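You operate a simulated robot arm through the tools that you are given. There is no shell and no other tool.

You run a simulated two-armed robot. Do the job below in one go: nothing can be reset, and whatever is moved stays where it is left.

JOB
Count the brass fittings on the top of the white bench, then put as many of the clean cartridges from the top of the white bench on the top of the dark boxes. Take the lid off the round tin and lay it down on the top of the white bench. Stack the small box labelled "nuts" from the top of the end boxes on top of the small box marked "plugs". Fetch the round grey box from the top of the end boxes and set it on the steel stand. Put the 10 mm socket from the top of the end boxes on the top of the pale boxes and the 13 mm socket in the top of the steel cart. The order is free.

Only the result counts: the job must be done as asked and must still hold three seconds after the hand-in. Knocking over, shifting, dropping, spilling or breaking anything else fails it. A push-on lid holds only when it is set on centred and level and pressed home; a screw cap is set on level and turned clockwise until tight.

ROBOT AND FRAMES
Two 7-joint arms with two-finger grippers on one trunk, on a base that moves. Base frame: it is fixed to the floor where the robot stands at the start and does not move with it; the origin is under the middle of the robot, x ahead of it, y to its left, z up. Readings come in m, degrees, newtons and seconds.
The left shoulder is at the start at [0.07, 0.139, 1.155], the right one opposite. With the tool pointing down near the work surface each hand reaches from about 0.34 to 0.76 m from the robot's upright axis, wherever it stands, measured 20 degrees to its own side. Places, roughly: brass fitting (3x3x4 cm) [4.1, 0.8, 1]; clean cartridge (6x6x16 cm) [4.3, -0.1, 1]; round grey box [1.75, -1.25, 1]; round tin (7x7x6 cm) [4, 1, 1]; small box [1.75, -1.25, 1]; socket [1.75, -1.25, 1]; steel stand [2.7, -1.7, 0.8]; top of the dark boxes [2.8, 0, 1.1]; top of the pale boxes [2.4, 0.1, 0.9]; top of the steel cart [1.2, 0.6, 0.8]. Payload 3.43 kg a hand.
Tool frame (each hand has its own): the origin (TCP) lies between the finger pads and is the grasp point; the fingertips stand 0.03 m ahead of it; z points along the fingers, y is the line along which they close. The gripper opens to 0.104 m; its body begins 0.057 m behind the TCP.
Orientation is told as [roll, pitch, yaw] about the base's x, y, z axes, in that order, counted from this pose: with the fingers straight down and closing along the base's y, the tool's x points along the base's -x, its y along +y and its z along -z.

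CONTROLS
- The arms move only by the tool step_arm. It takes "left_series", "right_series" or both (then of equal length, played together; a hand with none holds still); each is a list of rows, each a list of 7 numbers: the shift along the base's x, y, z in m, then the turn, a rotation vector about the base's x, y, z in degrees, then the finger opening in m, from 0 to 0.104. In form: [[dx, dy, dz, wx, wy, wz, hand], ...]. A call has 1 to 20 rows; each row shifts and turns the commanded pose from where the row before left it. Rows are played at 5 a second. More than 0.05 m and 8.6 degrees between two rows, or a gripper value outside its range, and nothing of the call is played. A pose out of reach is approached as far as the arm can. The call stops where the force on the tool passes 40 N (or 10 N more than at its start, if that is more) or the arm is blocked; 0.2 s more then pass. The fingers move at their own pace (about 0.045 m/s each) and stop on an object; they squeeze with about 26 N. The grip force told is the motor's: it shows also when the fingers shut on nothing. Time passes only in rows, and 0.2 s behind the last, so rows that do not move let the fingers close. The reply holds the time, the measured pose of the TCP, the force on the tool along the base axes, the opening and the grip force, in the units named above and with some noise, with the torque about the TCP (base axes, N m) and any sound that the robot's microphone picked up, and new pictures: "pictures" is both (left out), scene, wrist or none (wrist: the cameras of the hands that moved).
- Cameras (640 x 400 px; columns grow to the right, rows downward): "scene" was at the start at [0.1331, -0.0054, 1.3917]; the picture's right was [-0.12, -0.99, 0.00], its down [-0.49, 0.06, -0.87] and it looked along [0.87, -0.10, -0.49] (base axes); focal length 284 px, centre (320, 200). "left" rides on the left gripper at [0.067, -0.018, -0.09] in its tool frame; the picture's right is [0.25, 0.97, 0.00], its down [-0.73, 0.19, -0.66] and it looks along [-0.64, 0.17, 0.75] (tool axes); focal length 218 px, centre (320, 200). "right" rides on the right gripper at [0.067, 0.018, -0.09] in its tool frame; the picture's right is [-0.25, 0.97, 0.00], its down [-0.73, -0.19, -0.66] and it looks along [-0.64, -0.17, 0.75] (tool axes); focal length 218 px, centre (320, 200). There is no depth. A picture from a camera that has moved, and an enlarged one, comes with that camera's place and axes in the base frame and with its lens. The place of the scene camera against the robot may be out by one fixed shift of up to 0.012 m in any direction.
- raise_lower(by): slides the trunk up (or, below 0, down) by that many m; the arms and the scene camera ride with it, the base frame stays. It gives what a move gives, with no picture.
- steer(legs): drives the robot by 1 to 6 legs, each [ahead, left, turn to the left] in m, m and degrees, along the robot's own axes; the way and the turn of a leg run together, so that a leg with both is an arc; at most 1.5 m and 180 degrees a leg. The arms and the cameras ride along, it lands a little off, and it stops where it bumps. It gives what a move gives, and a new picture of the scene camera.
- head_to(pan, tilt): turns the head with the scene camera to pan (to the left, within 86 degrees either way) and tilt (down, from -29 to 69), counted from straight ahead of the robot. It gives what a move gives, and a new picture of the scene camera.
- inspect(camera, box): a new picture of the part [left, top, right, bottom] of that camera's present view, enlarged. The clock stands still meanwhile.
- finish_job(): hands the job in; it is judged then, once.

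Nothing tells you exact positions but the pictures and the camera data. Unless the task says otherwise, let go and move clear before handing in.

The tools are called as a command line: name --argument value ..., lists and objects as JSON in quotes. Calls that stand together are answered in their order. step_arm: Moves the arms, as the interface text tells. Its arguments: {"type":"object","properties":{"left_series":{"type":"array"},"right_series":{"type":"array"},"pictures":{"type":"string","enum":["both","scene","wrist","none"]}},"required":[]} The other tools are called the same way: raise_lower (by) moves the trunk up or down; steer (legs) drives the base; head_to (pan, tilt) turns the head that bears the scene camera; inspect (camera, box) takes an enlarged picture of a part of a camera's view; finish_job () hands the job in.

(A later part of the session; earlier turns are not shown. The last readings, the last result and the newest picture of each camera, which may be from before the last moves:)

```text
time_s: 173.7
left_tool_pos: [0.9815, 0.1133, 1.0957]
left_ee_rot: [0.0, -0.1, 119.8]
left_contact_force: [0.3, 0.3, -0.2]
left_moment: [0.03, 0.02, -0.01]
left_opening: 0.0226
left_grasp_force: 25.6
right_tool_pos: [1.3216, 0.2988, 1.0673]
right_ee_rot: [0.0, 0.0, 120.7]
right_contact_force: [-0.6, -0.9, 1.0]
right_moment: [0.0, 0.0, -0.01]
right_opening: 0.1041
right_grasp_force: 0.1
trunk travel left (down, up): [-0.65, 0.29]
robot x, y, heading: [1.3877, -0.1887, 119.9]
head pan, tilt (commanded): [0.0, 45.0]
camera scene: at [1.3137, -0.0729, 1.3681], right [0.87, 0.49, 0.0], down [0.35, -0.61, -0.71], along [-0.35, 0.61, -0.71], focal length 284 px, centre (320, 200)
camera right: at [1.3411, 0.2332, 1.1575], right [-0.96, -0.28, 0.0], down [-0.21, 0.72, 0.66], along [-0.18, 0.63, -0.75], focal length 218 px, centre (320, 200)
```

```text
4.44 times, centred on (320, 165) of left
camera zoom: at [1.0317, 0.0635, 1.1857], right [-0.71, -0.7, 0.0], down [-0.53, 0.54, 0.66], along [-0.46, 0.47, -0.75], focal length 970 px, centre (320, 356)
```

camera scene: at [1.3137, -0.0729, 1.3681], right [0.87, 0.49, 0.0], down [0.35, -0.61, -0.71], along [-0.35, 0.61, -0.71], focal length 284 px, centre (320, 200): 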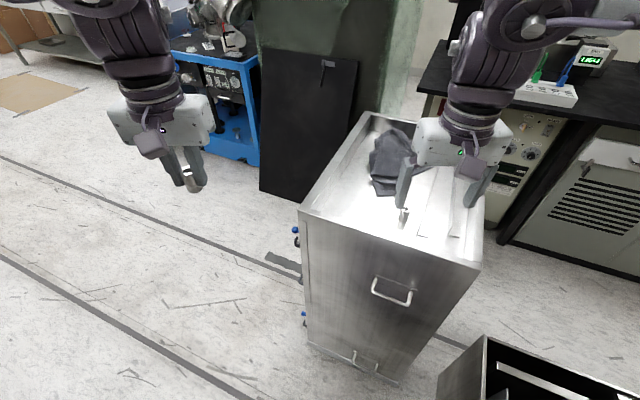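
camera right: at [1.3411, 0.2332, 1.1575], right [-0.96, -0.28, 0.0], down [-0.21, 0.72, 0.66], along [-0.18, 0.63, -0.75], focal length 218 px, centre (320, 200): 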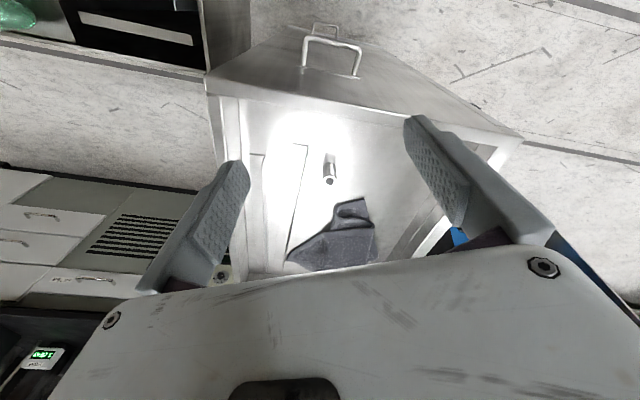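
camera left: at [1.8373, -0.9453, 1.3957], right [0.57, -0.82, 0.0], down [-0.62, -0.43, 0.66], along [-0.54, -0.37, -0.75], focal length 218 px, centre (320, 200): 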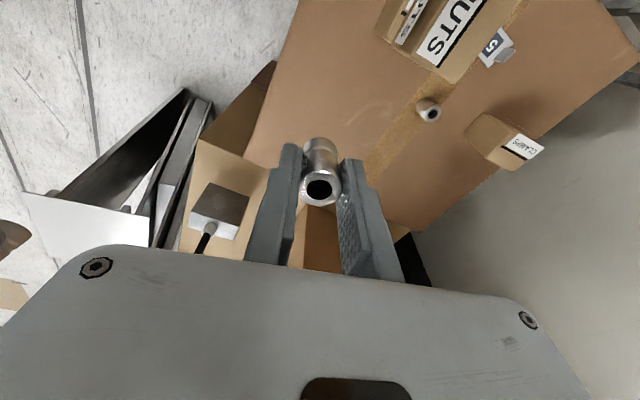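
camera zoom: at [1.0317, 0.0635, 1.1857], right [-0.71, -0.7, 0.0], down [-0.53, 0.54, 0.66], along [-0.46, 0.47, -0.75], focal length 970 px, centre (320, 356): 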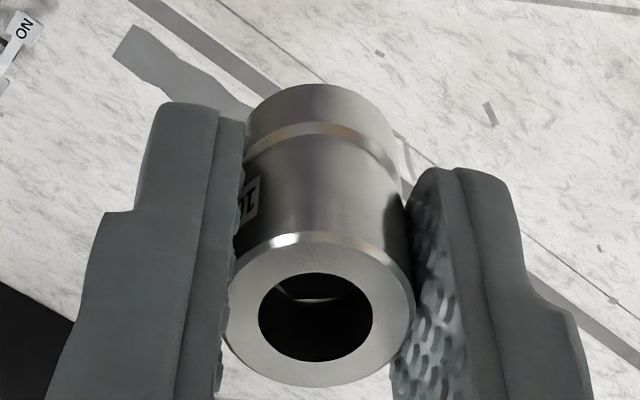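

Both checks agree. Now I turn back and drive to the pale boxes with the 10 mm socket in the left hand.

steer --legs '[[0, 0, 60], [-0.37, 0.05, 0]]'

steer --legs '[[-0.6, 0.38, 0]]'

head_to --pan -86 --tilt 25

```text
time_s: 178.7
left_tool_pos: [1.2922, -0.4405, 1.0959]
left_ee_rot: [0.1, -0.1, 179.7]
left_contact_force: [-0.4, 0.0, -0.4]
left_moment: [0.06, 0.0, -0.01]
left_opening: 0.0226
left_grasp_force: 26.0
right_tool_pos: [1.2985, -0.0534, 1.0667]
right_ee_rot: [0.0, 0.1, -179.2]
right_contact_force: [-0.4, 0.2, 0.7]
right_moment: [-0.01, -0.01, 0.04]
right_opening: 0.1041
right_grasp_force: 0.1
trunk travel left (down, up): [-0.65, 0.29]
robot x, y, heading: [1.7602, -0.2465, 179.2]
head pan, tilt (commanded): [0.0, 45.0]
camera scene: at [1.6181, -0.2381, 1.3678], right [0.01, 1.0, 0.0], down [0.71, -0.01, -0.71], along [-0.71, 0.01, -0.71], focal length 284 px, centre (320, 200)
```

scene: 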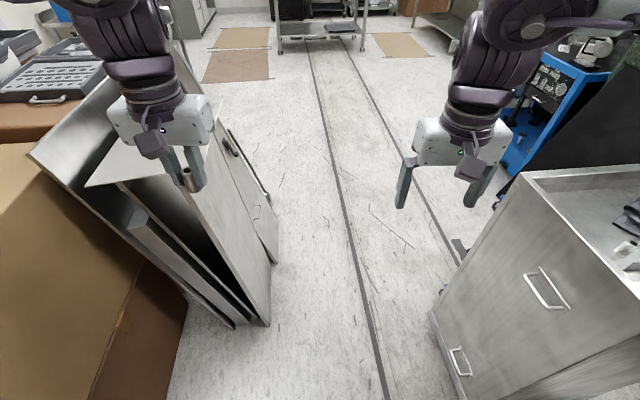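

```text
time_s: 182.6
left_tool_pos: [1.8886, -0.8246, 1.0959]
left_ee_rot: [0.0, 0.0, 179.6]
left_contact_force: [-0.4, -0.7, 0.1]
left_moment: [-0.02, 0.02, -0.02]
left_opening: 0.0227
left_grasp_force: 26.6
right_tool_pos: [1.8986, -0.4364, 1.0676]
right_ee_rot: [-0.1, 0.1, -179.5]
right_contact_force: [-1.0, -0.2, -0.3]
right_moment: [-0.02, 0.02, -0.01]
right_opening: 0.1039
right_grasp_force: 0.1
trunk travel left (down, up): [-0.65, 0.29]
robot x, y, heading: [2.3565, -0.629, 179.4]
head pan, tilt (commanded): [0.0, 45.0]
camera scene: at [2.217, -0.6223, 1.3678], right [0.01, 1.0, 0.0], down [0.71, -0.01, -0.71], along [-0.71, 0.01, -0.71], focal length 284 px, centre (320, 200)
```

scene: 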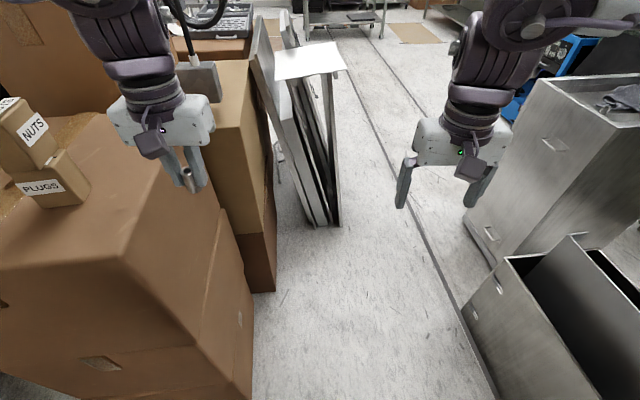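

```text
time_s: 184.2
left_tool_pos: [1.8897, -0.8252, 1.0956]
left_ee_rot: [-0.2, 0.0, 179.5]
left_contact_force: [0.4, -0.6, -0.9]
left_moment: [-0.03, -0.01, -0.01]
left_opening: 0.0227
left_grasp_force: 26.1
right_tool_pos: [1.8999, -0.4371, 1.0662]
right_ee_rot: [0.0, 0.2, -179.6]
right_contact_force: [-0.5, 0.4, -0.1]
right_moment: [0.0, -0.02, 0.04]
right_opening: 0.1039
right_grasp_force: 0.0
trunk travel left (down, up): [-0.65, 0.29]
robot x, y, heading: [2.3551, -0.631, 179.2]
head pan, tilt (commanded): [-85.9, 25.0]
camera scene: at [2.293, -0.5314, 1.3985], right [1.0, 0.06, 0.0], down [0.03, -0.42, -0.91], along [-0.05, 0.9, -0.42], focal length 284 px, centre (320, 200)
```

scene: 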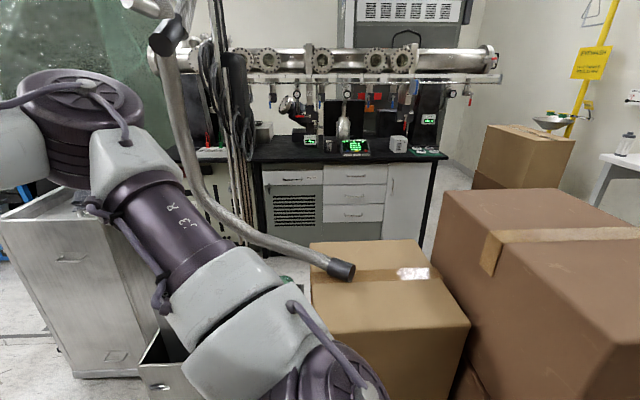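

The pale boxes' top spans about x 2.25–2.58, y −0.10–0.25, z≈0.9, with the pipe end near (2.31,0.05). I turn to face them and shift right so the left hand can put the socket near (2.47,−0.02).

steer --legs '[[0, 0, -90]]'

head_to --pan 0 --tilt 35

```text
time_s: 188.3
left_tool_pos: [2.1464, -0.1687, 1.0969]
left_ee_rot: [0.0, 0.0, 91.5]
left_contact_force: [0.3, -0.1, -0.3]
left_moment: [0.04, 0.01, 0.0]
left_opening: 0.0228
left_grasp_force: 26.3
right_tool_pos: [2.5331, -0.166, 1.0669]
right_ee_rot: [0.0, 0.1, 92.3]
right_contact_force: [0.6, 0.1, -0.4]
right_moment: [0.01, -0.01, -0.01]
right_opening: 0.1038
right_grasp_force: 0.0
trunk travel left (down, up): [-0.65, 0.29]
robot x, y, heading: [2.3569, -0.6285, 91.4]
head pan, tilt (commanded): [-85.9, 25.0]
camera scene: at [2.4396, -0.5649, 1.3985], right [0.09, -1.0, 0.0], down [-0.42, -0.04, -0.91], along [0.9, 0.08, -0.42], focal length 284 px, centre (320, 200)
```

scene: 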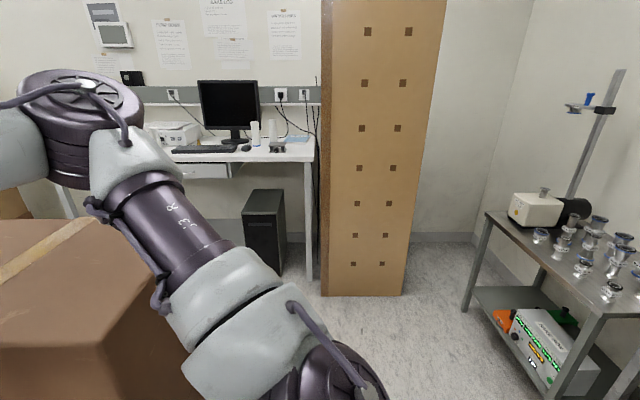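

```text
time_s: 189.9
left_tool_pos: [2.1465, -0.1689, 1.0953]
left_ee_rot: [-0.1, 0.0, 91.5]
left_contact_force: [0.2, -0.3, -1.2]
left_moment: [-0.01, 0.02, 0.01]
left_opening: 0.0225
left_grasp_force: 25.6
right_tool_pos: [2.5344, -0.1658, 1.0674]
right_ee_rot: [0.0, 0.0, 92.3]
right_contact_force: [0.6, 0.6, -0.2]
right_moment: [0.03, 0.01, 0.01]
right_opening: 0.1042
right_grasp_force: 0.1
trunk travel left (down, up): [-0.65, 0.29]
robot x, y, heading: [2.3562, -0.6318, 91.2]
head pan, tilt (commanded): [0.0, 35.0]
camera scene: at [2.3461, -0.4854, 1.3827], right [1.0, 0.02, 0.0], down [0.01, -0.57, -0.82], along [-0.02, 0.82, -0.57], focal length 284 px, centre (320, 200)
```

scene: 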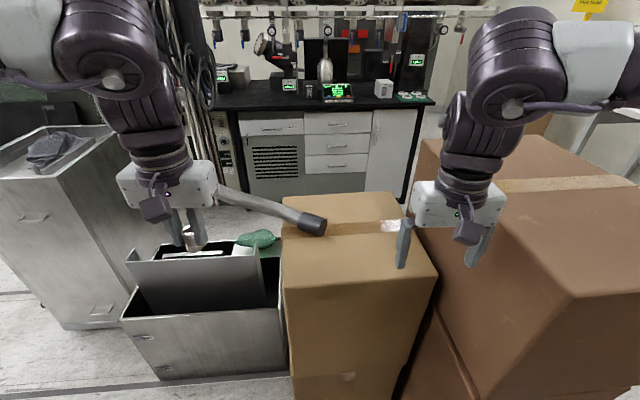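

The right hand's finger looks close to the dark box. I check with the right wrist camera before moving anything.

inspect --camera "right" --box '[0, 0, 640, 400]'

inspect --camera "scene" --box '[380, 120, 600, 320]'

```text
1.00 times, centred on (320, 200) of right (not enlarged: the box is as wide or as high as the picture)
camera zoom: at [2.5192, -0.233, 1.1568], right [-0.98, 0.21, 0.0], down [0.16, 0.74, 0.66], along [0.14, 0.64, -0.76], focal length 218 px, centre (320, 200)
```

zoom: 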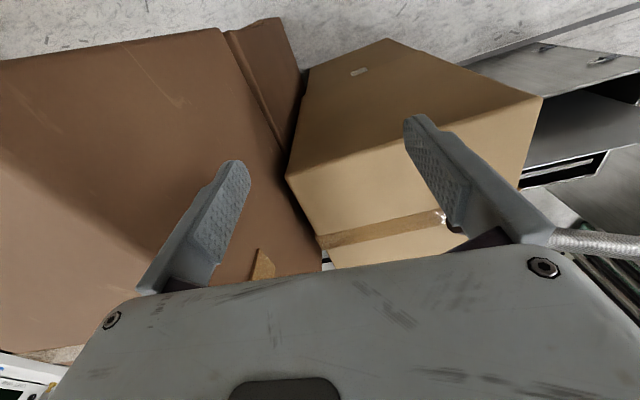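

```text
2.00 times, centred on (490, 220) of scene
camera zoom: at [2.3461, -0.4854, 1.3827], right [1.0, 0.02, 0.0], down [0.01, -0.57, -0.82], along [-0.02, 0.82, -0.57], focal length 568 px, centre (-20, 160)
```

zoom: 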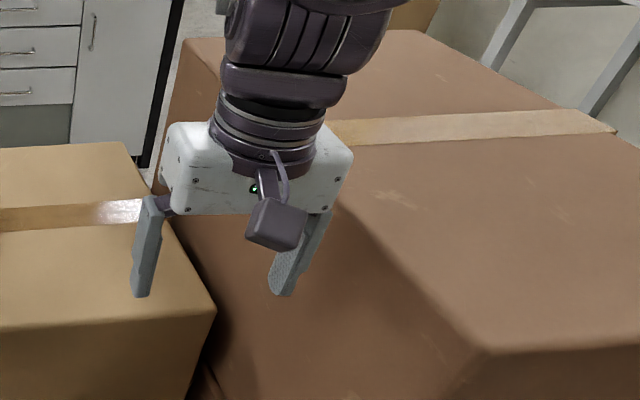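

The right finger is right next to the dark box's side. I move the right hand left and up, away from it.

step_arm --right_series '[[-0.03, -0.01, 0, 0, 0, 0, 0.08], [-0.02, -0.02, 0.03, 0, 0, 0, 0.06], [0, -0.01, 0.045, 0, 0, 0, 0.05], [0, 0, 0.045, 0, 0, 0, 0.05], [0, 0, 0.03, 0, 0, 0, 0.05], [0, 0, 0, 0, 0, 0, 0.05]]' --pictures "both"

```text
time_s: 191.3
left_tool_pos: [2.147, -0.1685, 1.0959]
left_ee_rot: [0.0, 0.0, 91.5]
left_contact_force: [0.2, -0.6, -0.2]
left_moment: [-0.02, 0.03, 0.01]
left_opening: 0.0223
left_grasp_force: 26.0
right_tool_pos: [2.4898, -0.2001, 1.2092]
right_ee_rot: [0.2, 0.1, 92.2]
right_contact_force: [0.5, 0.3, 0.7]
right_moment: [0.02, -0.04, -0.01]
right_opening: 0.0503
right_grasp_force: 0.1
right hand out of reach, approached as far as the arm can: row 2
trunk travel left (down, up): [-0.65, 0.29]
robot x, y, heading: [2.3572, -0.6261, 91.3]
head pan, tilt (commanded): [0.0, 35.0]
camera scene: at [2.3468, -0.4849, 1.3826], right [1.0, 0.02, 0.0], down [0.01, -0.57, -0.82], along [-0.02, 0.82, -0.57], focal length 284 px, centre (320, 200)
camera right: at [2.4747, -0.2668, 1.2998], right [-0.98, 0.21, 0.0], down [0.16, 0.74, 0.66], along [0.14, 0.64, -0.76], focal length 218 px, centre (320, 200)
```

scene: 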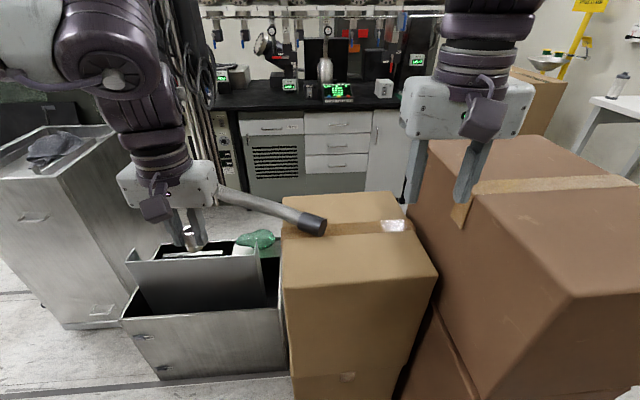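
right: 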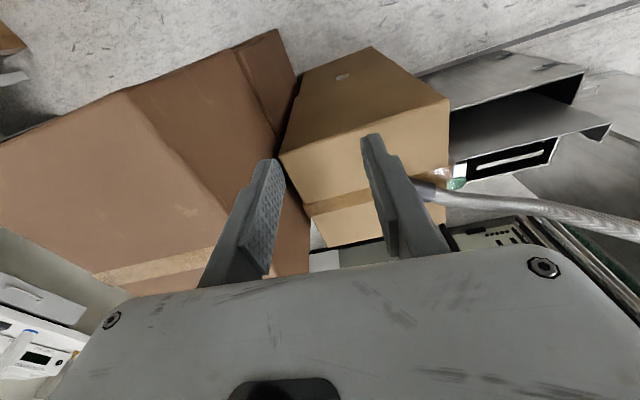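

Clear now. I shift right and a little forward so that the left hand can reach the front of the pale boxes' top.

steer --legs '[[0.08, -0.19, 0]]'

```text
time_s: 193.0
left_tool_pos: [2.3329, -0.0857, 1.0963]
left_ee_rot: [0.0, 0.0, 91.5]
left_contact_force: [-0.1, 0.3, -1.5]
left_moment: [0.02, -0.03, -0.02]
left_opening: 0.0225
left_grasp_force: 26.3
right_tool_pos: [2.6751, -0.1171, 1.2108]
right_ee_rot: [-0.1, 0.0, 92.3]
right_contact_force: [0.0, 0.0, 0.1]
right_moment: [-0.01, 0.03, -0.01]
right_opening: 0.0501
right_grasp_force: 0.1
trunk travel left (down, up): [-0.65, 0.29]
robot x, y, heading: [2.5474, -0.5439, 91.1]
head pan, tilt (commanded): [0.0, 35.0]
camera scene: at [2.5321, -0.4029, 1.3828], right [1.0, 0.02, 0.0], down [0.01, -0.57, -0.82], along [-0.02, 0.82, -0.57], focal length 284 px, centre (320, 200)
```

scene: 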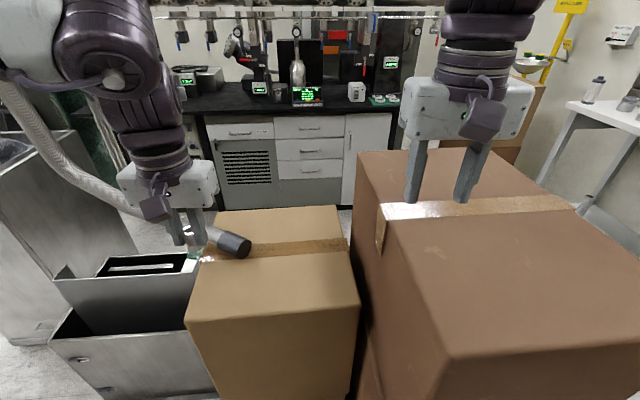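

Triangulating: the dark top is at z≈1.06 (front-left corner ≈(2.67,-0.24)) and the pale top at z≈0.883. I move the left hand over (2.46,0.01) and lower the socket.

step_arm --left_series '[[0.03, 0.02, 0, 0, 0, 0, 0.0], [0.035, 0.025, 0, 0, 0, 0, 0.0], [0.035, 0.025, -0.01, 0, 0, 0, 0.0], [0.027, 0.026, -0.025, 0, 0, 0, 0.0], [0, 0, -0.04, 0, 0, 0, 0.0], [0, 0, -0.04, 0, 0, 0, 0.0], [0, 0, -0.025, 0, 0, 0, 0.0], [0, 0, 0, 0, 0, 0, 0.0]]' --pictures "both"

```text
time_s: 194.8
left_tool_pos: [2.4598, 0.0089, 0.9559]
left_ee_rot: [-0.2, -0.1, 91.5]
left_contact_force: [0.3, -0.5, -1.2]
left_moment: [-0.04, 0.0, -0.01]
left_opening: 0.0227
left_grasp_force: 25.7
right_tool_pos: [2.6772, -0.1167, 1.21]
right_ee_rot: [0.0, -0.1, 92.3]
right_contact_force: [-1.1, -0.4, -0.5]
right_moment: [0.0, -0.01, 0.0]
right_opening: 0.0502
right_grasp_force: 0.0
trunk travel left (down, up): [-0.65, 0.29]
robot x, y, heading: [2.5408, -0.5409, 91.2]
head pan, tilt (commanded): [0.0, 35.0]
camera scene: at [2.5333, -0.4028, 1.3828], right [1.0, 0.02, 0.0], down [0.01, -0.57, -0.82], along [-0.02, 0.82, -0.57], focal length 284 px, centre (320, 200)
camera left: at [2.4808, -0.0565, 1.0456], right [-0.96, -0.28, 0.0], down [-0.21, 0.72, 0.66], along [-0.18, 0.63, -0.75], focal length 218 px, centre (320, 200)
```

scene: 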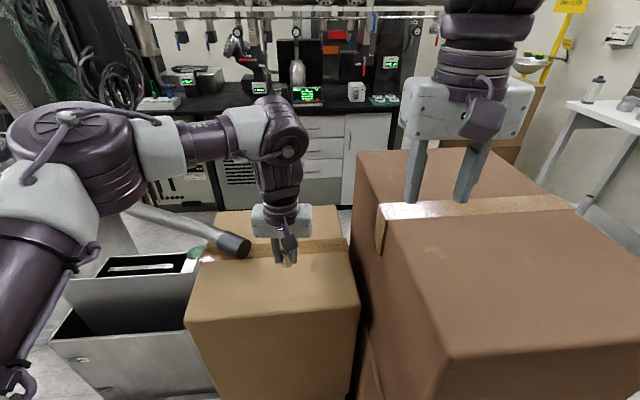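
left: 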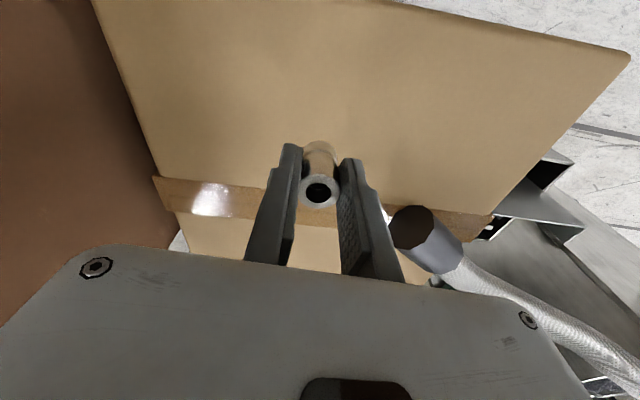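

The pipe end is near the hand, so I shift the spot 2 cm right and 2 cm toward me, then lower carefully.

step_arm --left_series '[[0.02, -0.02, 0, 0, 0, 0, 0.0], [0, 0, -0.015, 0, 0, 0, 0.0], [0, 0, -0.01, 0, 0, 0, 0.0], [0, 0, 0, 0, 0, 0, 0.0]]' --pictures "both"

inspect --camera "scene" --box '[220, 190, 340, 300]'

```text
time_s: 195.8
left_tool_pos: [2.4813, -0.01, 0.9321]
left_ee_rot: [0.0, 0.0, 91.5]
left_contact_force: [-0.2, -0.6, -0.8]
left_moment: [-0.02, -0.01, -0.01]
left_opening: 0.0227
left_grasp_force: 25.9
right_tool_pos: [2.6765, -0.1172, 1.2082]
right_ee_rot: [0.0, 0.0, 92.2]
right_contact_force: [0.7, 0.5, -0.7]
right_moment: [-0.02, -0.01, 0.0]
right_opening: 0.0499
right_grasp_force: 0.0
trunk travel left (down, up): [-0.65, 0.29]
robot x, y, heading: [2.5433, -0.5513, 91.0]
head pan, tilt (commanded): [0.0, 35.0]
camera scene: at [2.534, -0.4028, 1.3828], right [1.0, 0.02, 0.0], down [0.01, -0.57, -0.82], along [-0.02, 0.82, -0.57], focal length 284 px, centre (320, 200)
camera left: at [2.5012, -0.0757, 1.0205], right [-0.96, -0.28, 0.0], down [-0.21, 0.72, 0.66], along [-0.18, 0.63, -0.75], focal length 218 px, centre (320, 200)
```

scene: 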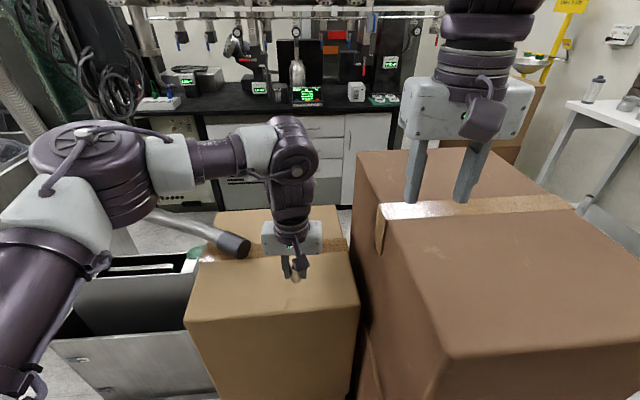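
left: 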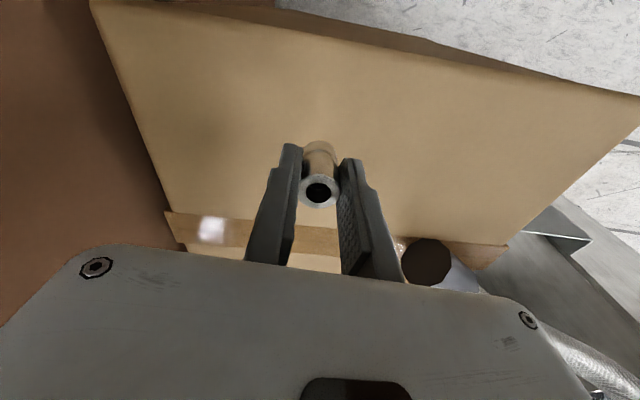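

```text
3.64 times, centred on (280, 245) of scene
camera zoom: at [2.534, -0.4028, 1.3828], right [1.0, 0.02, 0.0], down [0.01, -0.57, -0.82], along [-0.02, 0.82, -0.57], focal length 1032 px, centre (466, 36)
```

zoom: 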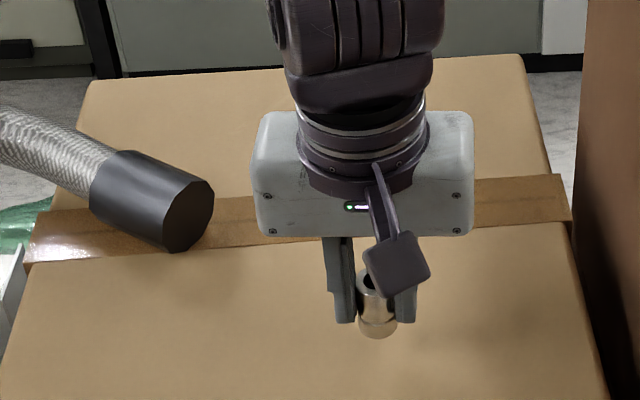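

step_arm --left_series '[[0, 0, -0.005, 0, 0, 0, 0.0], [0, 0, -0.003, 0, 0, 0, 0.0], [0, 0, 0, 0, 0, 0, 0.0]]' --pictures "none"

step_arm --left_series '[[0, 0, -0.002, 0, 0, 0, 0.0], [0, 0, -0.0015, 0, 0, 0, 0.0], [0, 0, 0, 0, 0, 0, 0.0]]' --pictures "none"

inspect --camera "scene" --box '[260, 220, 340, 300]'

```text
time_s: 196.6
left_tool_pos: [2.4806, -0.0101, 0.9225]
left_ee_rot: [-0.1, -0.1, 91.4]
left_contact_force: [0.9, 0.2, -0.2]
left_moment: [-0.02, 0.01, -0.02]
left_opening: 0.0224
left_grasp_force: 25.6
right_tool_pos: [2.6764, -0.1173, 1.2096]
right_ee_rot: [-0.1, 0.1, 92.2]
right_contact_force: [0.2, 0.1, -0.9]
right_moment: [-0.01, 0.04, 0.0]
right_opening: 0.05
right_grasp_force: 0.0
trunk travel left (down, up): [-0.65, 0.29]
robot x, y, heading: [2.5443, -0.5469, 91.1]
head pan, tilt (commanded): [0.0, 35.0]
```

```text
time_s: 197.4
left_tool_pos: [2.4823, -0.0106, 0.9209]
left_ee_rot: [-0.1, 0.1, 91.5]
left_contact_force: [0.1, 0.0, -0.8]
left_moment: [0.0, -0.02, 0.03]
left_opening: 0.0227
left_grasp_force: 26.1
right_tool_pos: [2.6764, -0.1163, 1.2098]
right_ee_rot: [0.0, 0.0, 92.4]
right_contact_force: [-0.6, -0.8, 0.1]
right_moment: [0.0, 0.01, -0.02]
right_opening: 0.0501
right_grasp_force: 0.1
trunk travel left (down, up): [-0.65, 0.29]
robot x, y, heading: [2.5424, -0.5456, 91.2]
head pan, tilt (commanded): [0.0, 35.0]
```

```text
5.00 times, centred on (300, 260) of scene
camera zoom: at [2.5337, -0.4022, 1.3827], right [1.0, 0.02, 0.0], down [0.01, -0.57, -0.82], along [-0.02, 0.82, -0.57], focal length 1419 px, centre (420, -100)
```

zoom: 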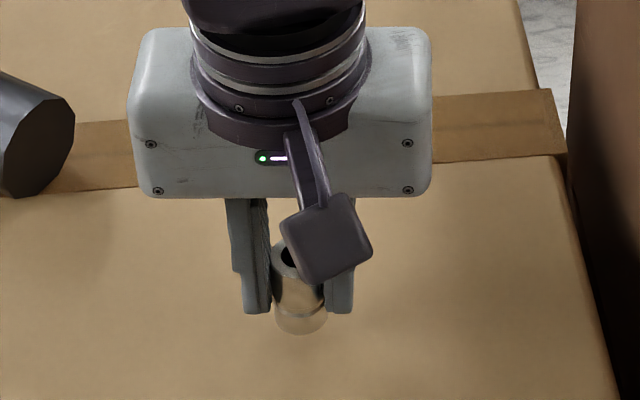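

step_arm --left_series '[[0, 0, -0.002, 0, 0, 0, 0.0], [0, 0, -0.002, 0, 0, 0, 0.0], [0, 0, 0, 0, 0, 0, 0.0]]' --pictures "none"

step_arm --left_series '[[0, 0, -0.002, 0, 0, 0, 0.0], [0, 0, -0.001, 0, 0, 0, 0.0], [0, 0, 0, 0, 0, 0, 0.0]]' --pictures "none"

```text
time_s: 198.2
left_tool_pos: [2.4819, -0.011, 0.9153]
left_ee_rot: [-0.1, 0.0, 91.5]
left_contact_force: [0.0, 0.9, -1.1]
left_moment: [0.01, -0.02, -0.02]
left_opening: 0.0231
left_grasp_force: 25.7
right_tool_pos: [2.6769, -0.1169, 1.2098]
right_ee_rot: [0.0, 0.1, 92.4]
right_contact_force: [0.8, -0.1, 0.7]
right_moment: [-0.02, 0.01, -0.02]
right_opening: 0.05
right_grasp_force: 0.1
trunk travel left (down, up): [-0.65, 0.29]
robot x, y, heading: [2.5391, -0.5467, 91.3]
head pan, tilt (commanded): [0.0, 35.0]
```

```text
time_s: 199.0
left_tool_pos: [2.4808, -0.0101, 0.9119]
left_ee_rot: [-0.1, 0.0, 91.5]
left_contact_force: [-0.1, -0.2, 0.1]
left_moment: [0.0, 0.04, 0.03]
left_opening: 0.0227
left_grasp_force: 26.1
right_tool_pos: [2.6772, -0.1168, 1.2086]
right_ee_rot: [0.0, 0.1, 92.3]
right_contact_force: [0.6, -0.3, 0.2]
right_moment: [0.01, -0.02, 0.0]
right_opening: 0.0505
right_grasp_force: 0.0
trunk travel left (down, up): [-0.65, 0.29]
robot x, y, heading: [2.5448, -0.5482, 91.4]
head pan, tilt (commanded): [0.0, 35.0]
```

step_arm --left_series '[[0, 0, -0.002, 0, 0, 0, 0.0], [0, 0, -0.001, 0, 0, 0, 0.0], [0, 0, 0, 0, 0, 0, 0.0]]' --pictures "none"

step_arm --left_series '[[0, 0, -0.002, 0, 0, 0, 0.0], [0, 0, -0.001, 0, 0, 0, 0.0], [0, 0, 0, 0, 0, 0, 0.0]]' --pictures "wrist"

inspect --camera "scene" --box '[260, 220, 340, 300]'

```text
time_s: 199.8
left_tool_pos: [2.4812, -0.0101, 0.9082]
left_ee_rot: [-0.1, 0.0, 91.5]
left_contact_force: [-0.1, 0.2, -0.7]
left_moment: [0.0, -0.01, -0.02]
left_opening: 0.0229
left_grasp_force: 25.8
right_tool_pos: [2.6764, -0.1168, 1.2096]
right_ee_rot: [-0.1, 0.1, 92.3]
right_contact_force: [0.8, -0.3, 0.0]
right_moment: [0.01, 0.0, -0.03]
right_opening: 0.0499
right_grasp_force: 0.1
trunk travel left (down, up): [-0.65, 0.29]
robot x, y, heading: [2.5451, -0.5456, 91.3]
head pan, tilt (commanded): [0.0, 35.0]
```

```text
time_s: 200.6
left_tool_pos: [2.4817, -0.0109, 0.9066]
left_ee_rot: [-0.1, -0.1, 91.5]
left_contact_force: [-0.4, 0.5, 3.9]
left_moment: [0.09, 0.06, -0.02]
left_opening: 0.0227
left_grasp_force: 26.1
right_tool_pos: [2.6767, -0.1167, 1.2093]
right_ee_rot: [0.0, 0.2, 92.3]
right_contact_force: [0.1, 0.5, 0.3]
right_moment: [0.01, 0.03, -0.02]
right_opening: 0.0498
right_grasp_force: 0.0
trunk travel left (down, up): [-0.65, 0.29]
robot x, y, heading: [2.5436, -0.5464, 91.2]
head pan, tilt (commanded): [0.0, 35.0]
camera left: at [2.5009, -0.0758, 0.9958], right [-0.96, -0.28, 0.0], down [-0.21, 0.72, 0.66], along [-0.18, 0.63, -0.75], focal length 218 px, centre (320, 200)
```

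left: 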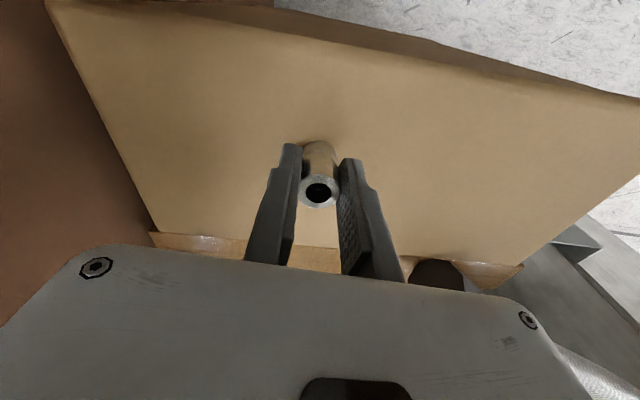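

```text
5.00 times, centred on (300, 260) of scene
camera zoom: at [2.5336, -0.4026, 1.3828], right [1.0, 0.02, 0.0], down [0.01, -0.57, -0.82], along [-0.02, 0.82, -0.57], focal length 1419 px, centre (420, -100)
```

zoom: 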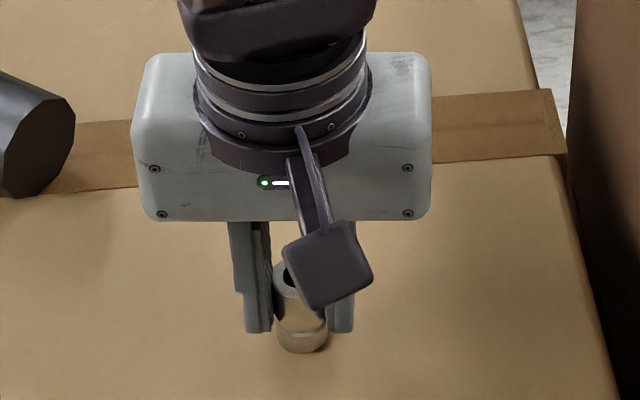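

Contact felt. I open and lift straight up.

step_arm --left_series '[[0, 0, 0, 0, 0, 0, 0.03], [0, 0, 0, 0, 0, 0, 0.045], [0, 0, 0, 0, 0, 0, 0.055], [0, 0, 0, 0, 0, 0, 0.055], [0, 0, 0.01, 0, 0, 0, 0.055], [0, 0, 0.02, 0, 0, 0, 0.055], [0, 0, 0.03, 0, 0, 0, 0.055], [0, 0, 0.04, 0, 0, 0, 0.055], [0, 0, 0.04, 0, 0, 0, 0.055], [0, 0, 0.04, 0, 0, 0, 0.055], [0, -0.03, 0.03, 0, 0, 0, 0.055], [-0.02, -0.04, 0, 0, 0, 0, 0.055], [-0.02, -0.04, 0, 0, 0, 0, 0.055]]' --pictures "both"

inspect --camera "scene" --box '[250, 210, 350, 290]'

```text
time_s: 203.4
left_tool_pos: [2.4379, -0.105, 1.1281]
left_ee_rot: [-0.1, -0.1, 91.5]
left_contact_force: [-0.4, -0.3, 0.1]
left_moment: [-0.02, 0.0, 0.01]
left_opening: 0.0551
left_grasp_force: 0.1
left hand out of reach, approached as far as the arm can: row 13
right_tool_pos: [2.6755, -0.1183, 1.2099]
right_ee_rot: [0.0, -0.1, 92.2]
right_contact_force: [-0.3, -1.7, -0.1]
right_moment: [0.05, -0.01, 0.01]
right_opening: 0.0502
right_grasp_force: 0.1
trunk travel left (down, up): [-0.65, 0.29]
robot x, y, heading: [2.5439, -0.5445, 91.2]
head pan, tilt (commanded): [0.0, 35.0]
camera scene: at [2.5322, -0.4037, 1.3828], right [1.0, 0.02, 0.0], down [0.01, -0.57, -0.82], along [-0.02, 0.82, -0.57], focal length 284 px, centre (320, 200)
camera left: at [2.4587, -0.1711, 1.2167], right [-0.96, -0.28, 0.0], down [-0.21, 0.72, 0.66], along [-0.18, 0.63, -0.75], focal length 218 px, centre (320, 200)
```

scene: 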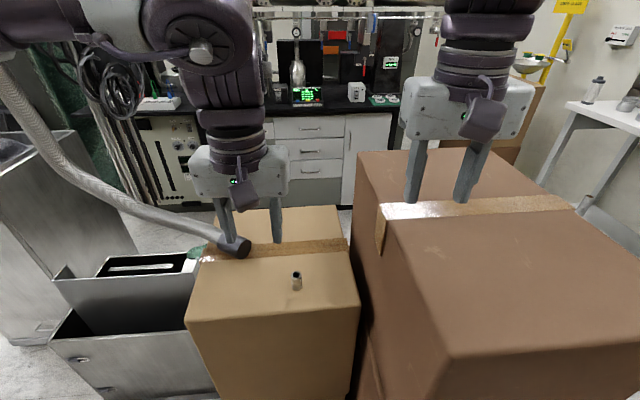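
left: 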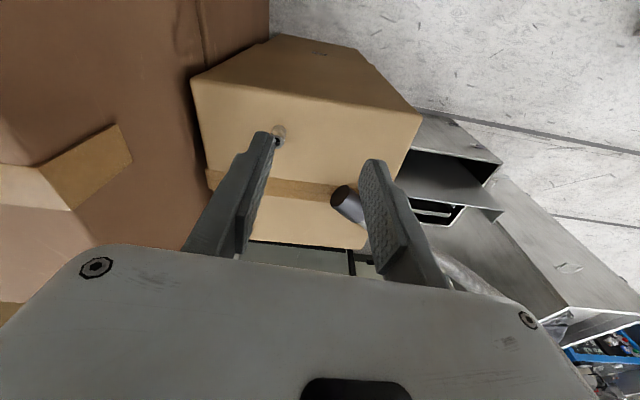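

```text
5.00 times, centred on (300, 250) of scene
camera zoom: at [2.5322, -0.4037, 1.3828], right [1.0, 0.02, 0.0], down [0.01, -0.57, -0.82], along [-0.02, 0.82, -0.57], focal length 1419 px, centre (420, -50)
```

zoom: 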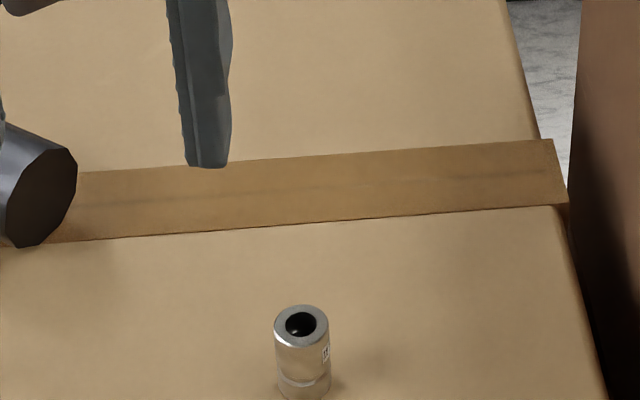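

The 10 mm socket stands on the pale boxes. Now I back off, turn toward +x and look at the white bench.

steer --legs '[[-0.16, 0, 0], [0, 0, -91]]'

head_to --pan 10 --tilt 15

inspect --camera "scene" --box '[100, 80, 420, 280]'

```text
time_s: 208.7
left_tool_pos: [2.9929, -0.6156, 1.1276]
left_ee_rot: [-0.1, 0.0, -0.1]
left_contact_force: [-0.5, 0.1, 0.5]
left_moment: [-0.01, 0.03, -0.01]
left_opening: 0.0545
left_grasp_force: 0.1
right_tool_pos: [2.9731, -0.8503, 1.2098]
right_ee_rot: [0.0, 0.1, 0.7]
right_contact_force: [0.1, 0.6, 0.4]
right_moment: [-0.03, -0.05, 0.0]
right_opening: 0.0503
right_grasp_force: 0.0
trunk travel left (down, up): [-0.65, 0.29]
robot x, y, heading: [2.5488, -0.7055, -0.6]
head pan, tilt (commanded): [0.0, 35.0]
camera scene: at [2.6782, -0.7018, 1.3827], right [-0.01, -1.0, 0.0], down [-0.57, 0.0, -0.82], along [0.82, -0.01, -0.57], focal length 284 px, centre (320, 200)
```

scene: 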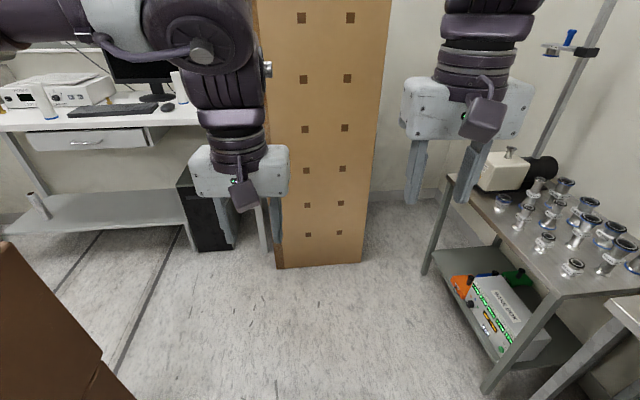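

```text
time_s: 209.5
left_tool_pos: [2.9922, -0.6142, 1.1272]
left_ee_rot: [0.0, 0.1, -0.1]
left_contact_force: [-0.2, 0.2, -0.4]
left_moment: [-0.02, -0.02, 0.0]
left_opening: 0.0551
left_grasp_force: 0.0
right_tool_pos: [2.9716, -0.8513, 1.2093]
right_ee_rot: [0.0, 0.1, 0.8]
right_contact_force: [0.0, 0.8, 0.1]
right_moment: [-0.01, -0.04, 0.0]
right_opening: 0.0501
right_grasp_force: 0.0
trunk travel left (down, up): [-0.65, 0.29]
robot x, y, heading: [2.5469, -0.7072, -0.3]
head pan, tilt (commanded): [10.0, 15.0]
camera scene: at [2.6822, -0.6858, 1.4146], right [0.17, -0.99, 0.0], down [-0.26, -0.04, -0.97], along [0.95, 0.16, -0.26], focal length 284 px, centre (320, 200)
```

scene: 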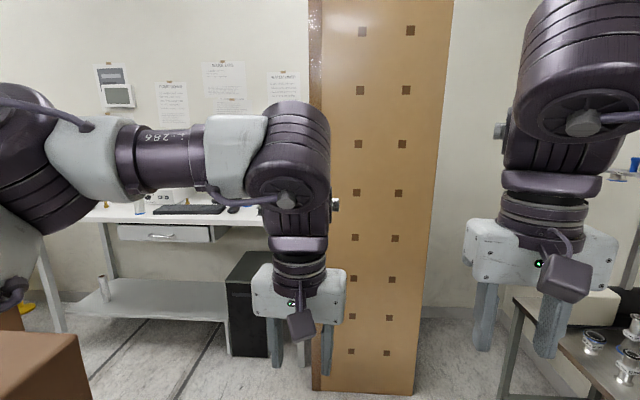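

```text
2.00 times, centred on (260, 180) of scene
camera zoom: at [2.6822, -0.6858, 1.4146], right [0.17, -0.99, 0.0], down [-0.26, -0.04, -0.97], along [0.95, 0.16, -0.26], focal length 568 px, centre (440, 240)
```

zoom: 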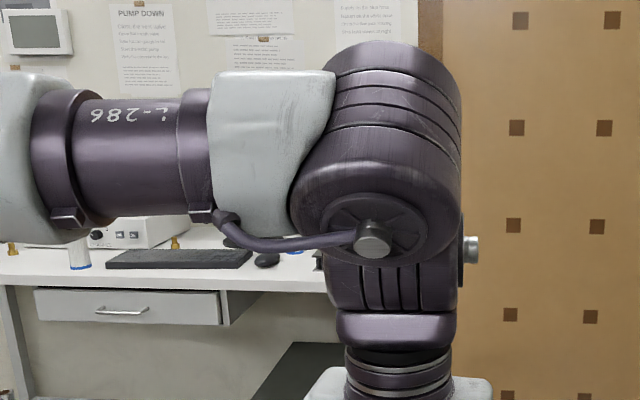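

I drive diagonally toward the bench, staying clear of the dark boxes' corner (3.03,-0.19).

steer --legs '[[0.55, 0.1, 0], [0.25, 0.25, 0]]'

head_to --pan 35 --tilt 20

head_to --pan 0 --tilt 30

```text
time_s: 214.6
left_tool_pos: [3.7952, -0.2675, 1.1268]
left_ee_rot: [0.0, 0.1, -0.2]
left_contact_force: [-1.0, 0.7, -0.1]
left_moment: [-0.01, 0.01, 0.0]
left_opening: 0.0551
left_grasp_force: 0.1
right_tool_pos: [3.7744, -0.504, 1.2094]
right_ee_rot: [0.0, 0.1, 0.7]
right_contact_force: [-0.2, -0.2, -0.1]
right_moment: [0.02, -0.01, -0.04]
right_opening: 0.0501
right_grasp_force: 0.1
trunk travel left (down, up): [-0.65, 0.29]
robot x, y, heading: [3.3502, -0.3596, -0.2]
head pan, tilt (commanded): [10.0, 15.0]
camera scene: at [3.4857, -0.3393, 1.4148], right [0.17, -0.99, 0.0], down [-0.25, -0.04, -0.97], along [0.95, 0.16, -0.26], focal length 284 px, centre (320, 200)
```

scene: 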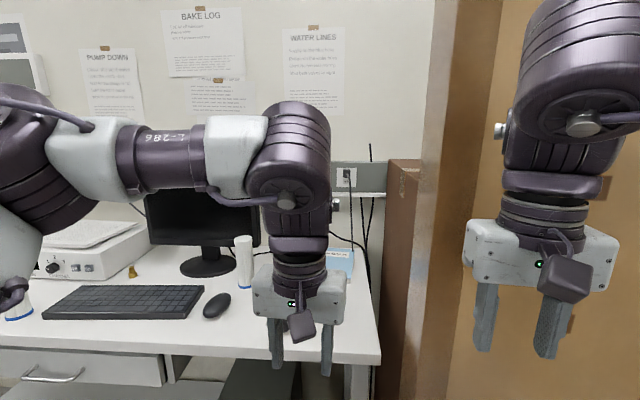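

```text
time_s: 215.5
left_tool_pos: [3.7952, -0.2688, 1.1279]
left_ee_rot: [-0.2, 0.0, -0.2]
left_contact_force: [0.9, -1.0, -0.3]
left_moment: [-0.04, -0.02, 0.05]
left_opening: 0.0549
left_grasp_force: 0.0
right_tool_pos: [3.7756, -0.5046, 1.2089]
right_ee_rot: [0.0, 0.1, 0.7]
right_contact_force: [0.1, -0.2, -0.3]
right_moment: [-0.02, 0.02, 0.01]
right_opening: 0.0499
right_grasp_force: 0.1
trunk travel left (down, up): [-0.65, 0.29]
robot x, y, heading: [3.3501, -0.358, -0.4]
head pan, tilt (commanded): [35.0, 20.0]
camera scene: at [3.4709, -0.3014, 1.4066], right [0.57, -0.82, 0.0], down [-0.28, -0.19, -0.94], along [0.77, 0.53, -0.34], focal length 284 px, centre (320, 200)
```

scene: 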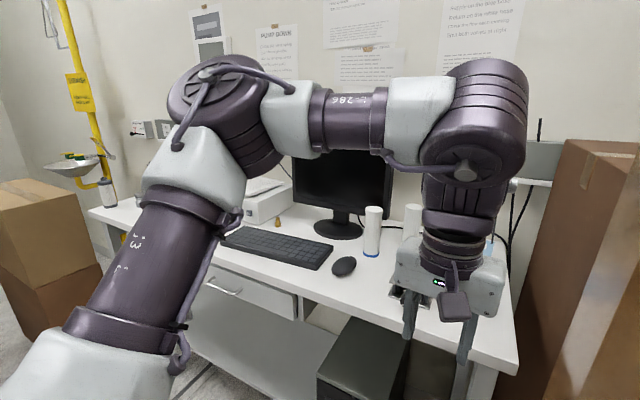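

```text
time_s: 216.5
left_tool_pos: [3.7952, -0.2668, 1.1273]
left_ee_rot: [-0.1, 0.0, -0.2]
left_contact_force: [0.5, -0.9, 0.0]
left_moment: [0.02, 0.01, 0.01]
left_opening: 0.055
left_grasp_force: 0.0
right_tool_pos: [3.7763, -0.5035, 1.2101]
right_ee_rot: [0.1, 0.1, 0.7]
right_contact_force: [1.0, -0.7, -0.2]
right_moment: [0.02, -0.02, -0.02]
right_opening: 0.0502
right_grasp_force: 0.1
trunk travel left (down, up): [-0.65, 0.29]
robot x, y, heading: [3.3549, -0.3573, -0.7]
head pan, tilt (commanded): [0.0, 30.0]
camera scene: at [3.4848, -0.3546, 1.3905], right [-0.01, -1.0, 0.0], down [-0.5, 0.0, -0.87], along [0.87, -0.01, -0.5], focal length 284 px, centre (320, 200)
```

scene: 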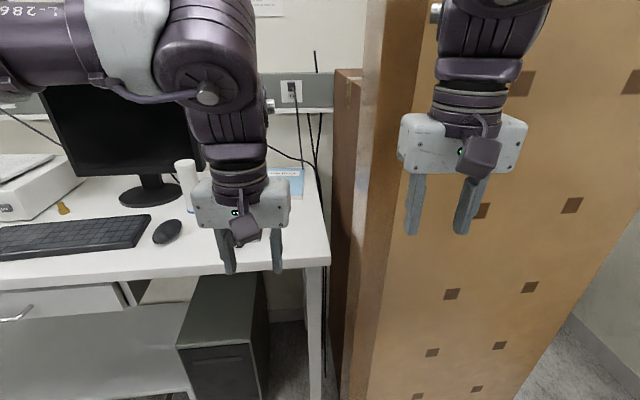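

The bench with monitor, keyboard and white cartridges is ahead. I raise the trunk and shift left along the bench to view it all.

raise_lower --by 0.15

steer --legs '[[0.0, 0.6, 0]]'

head_to --pan 30 --tilt 30

head_to --pan -15 --tilt 30

```text
time_s: 218.2
left_tool_pos: [3.796, -0.2688, 1.2775]
left_ee_rot: [-0.1, 0.0, -0.3]
left_contact_force: [-0.2, -0.4, 0.4]
left_moment: [0.0, 0.03, 0.05]
left_opening: 0.055
left_grasp_force: 0.1
right_tool_pos: [3.7756, -0.5034, 1.3595]
right_ee_rot: [0.1, 0.1, 0.7]
right_contact_force: [0.8, 0.3, 0.4]
right_moment: [-0.01, 0.0, 0.04]
right_opening: 0.05
right_grasp_force: 0.1
trunk travel left (down, up): [-0.8, 0.14]
robot x, y, heading: [3.3478, -0.3572, -0.5]
head pan, tilt (commanded): [0.0, 30.0]
```

```text
time_s: 221.7
left_tool_pos: [3.802, 0.3307, 1.2776]
left_ee_rot: [0.0, -0.1, -0.1]
left_contact_force: [-0.1, -0.5, -0.2]
left_moment: [-0.03, -0.03, -0.01]
left_opening: 0.0549
left_grasp_force: 0.2
right_tool_pos: [3.7801, 0.0951, 1.3599]
right_ee_rot: [0.2, 0.1, 0.6]
right_contact_force: [-1.3, 0.8, 0.3]
right_moment: [-0.01, 0.02, 0.0]
right_opening: 0.0499
right_grasp_force: 0.0
trunk travel left (down, up): [-0.8, 0.14]
robot x, y, heading: [3.357, 0.2415, -0.4]
head pan, tilt (commanded): [0.0, 30.0]
camera scene: at [3.4891, 0.2443, 1.5405], right [-0.01, -1.0, 0.0], down [-0.5, 0.0, -0.87], along [0.87, -0.01, -0.5], focal length 284 px, centre (320, 200)
```

scene: 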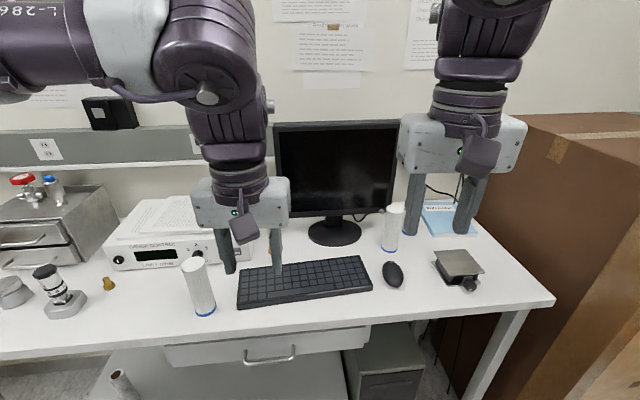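

```text
time_s: 222.6
left_tool_pos: [3.8001, 0.3331, 1.2779]
left_ee_rot: [-0.1, 0.0, -0.2]
left_contact_force: [0.6, 0.5, 0.6]
left_moment: [0.03, -0.01, -0.05]
left_opening: 0.0551
left_grasp_force: 0.1
right_tool_pos: [3.7803, 0.0969, 1.3605]
right_ee_rot: [0.0, 0.2, 0.7]
right_contact_force: [1.0, 0.3, -0.2]
right_moment: [-0.02, -0.01, -0.01]
right_opening: 0.0503
right_grasp_force: 0.1
trunk travel left (down, up): [-0.8, 0.14]
robot x, y, heading: [3.3584, 0.2437, -0.3]
head pan, tilt (commanded): [30.0, 30.0]
camera scene: at [3.4773, 0.2916, 1.5405], right [0.49, -0.87, 0.0], down [-0.44, -0.25, -0.87], along [0.75, 0.43, -0.5], focal length 284 px, centre (320, 200)
```

scene: 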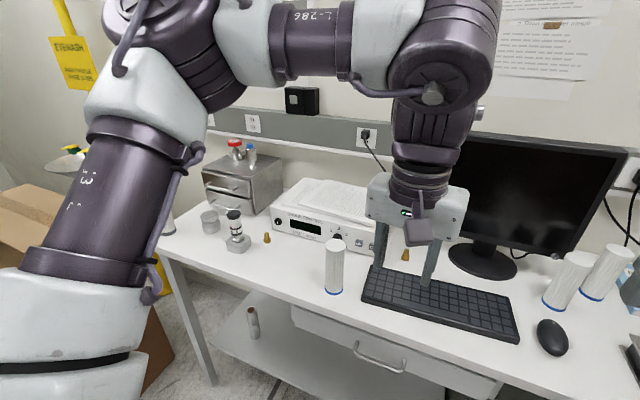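

```text
time_s: 223.7
left_tool_pos: [3.8004, 0.3331, 1.2769]
left_ee_rot: [-0.1, 0.0, -0.3]
left_contact_force: [0.2, 0.2, 0.1]
left_moment: [0.04, 0.0, -0.03]
left_opening: 0.0551
left_grasp_force: 0.1
right_tool_pos: [3.7799, 0.0973, 1.3598]
right_ee_rot: [0.0, 0.1, 0.7]
right_contact_force: [-0.1, -0.4, 0.0]
right_moment: [0.01, -0.01, -0.03]
right_opening: 0.0501
right_grasp_force: 0.1
trunk travel left (down, up): [-0.8, 0.14]
robot x, y, heading: [3.3566, 0.2434, -0.3]
head pan, tilt (commanded): [-15.0, 30.0]
camera scene: at [3.4858, 0.2229, 1.5405], right [-0.27, -0.96, 0.0], down [-0.48, 0.13, -0.87], along [0.83, -0.23, -0.5], focal length 284 px, centre (320, 200)
```

scene: 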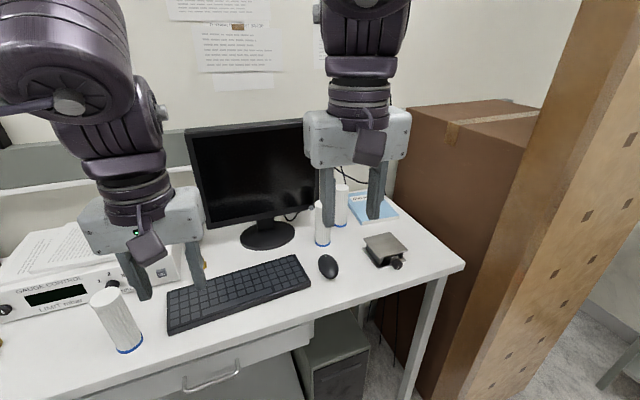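

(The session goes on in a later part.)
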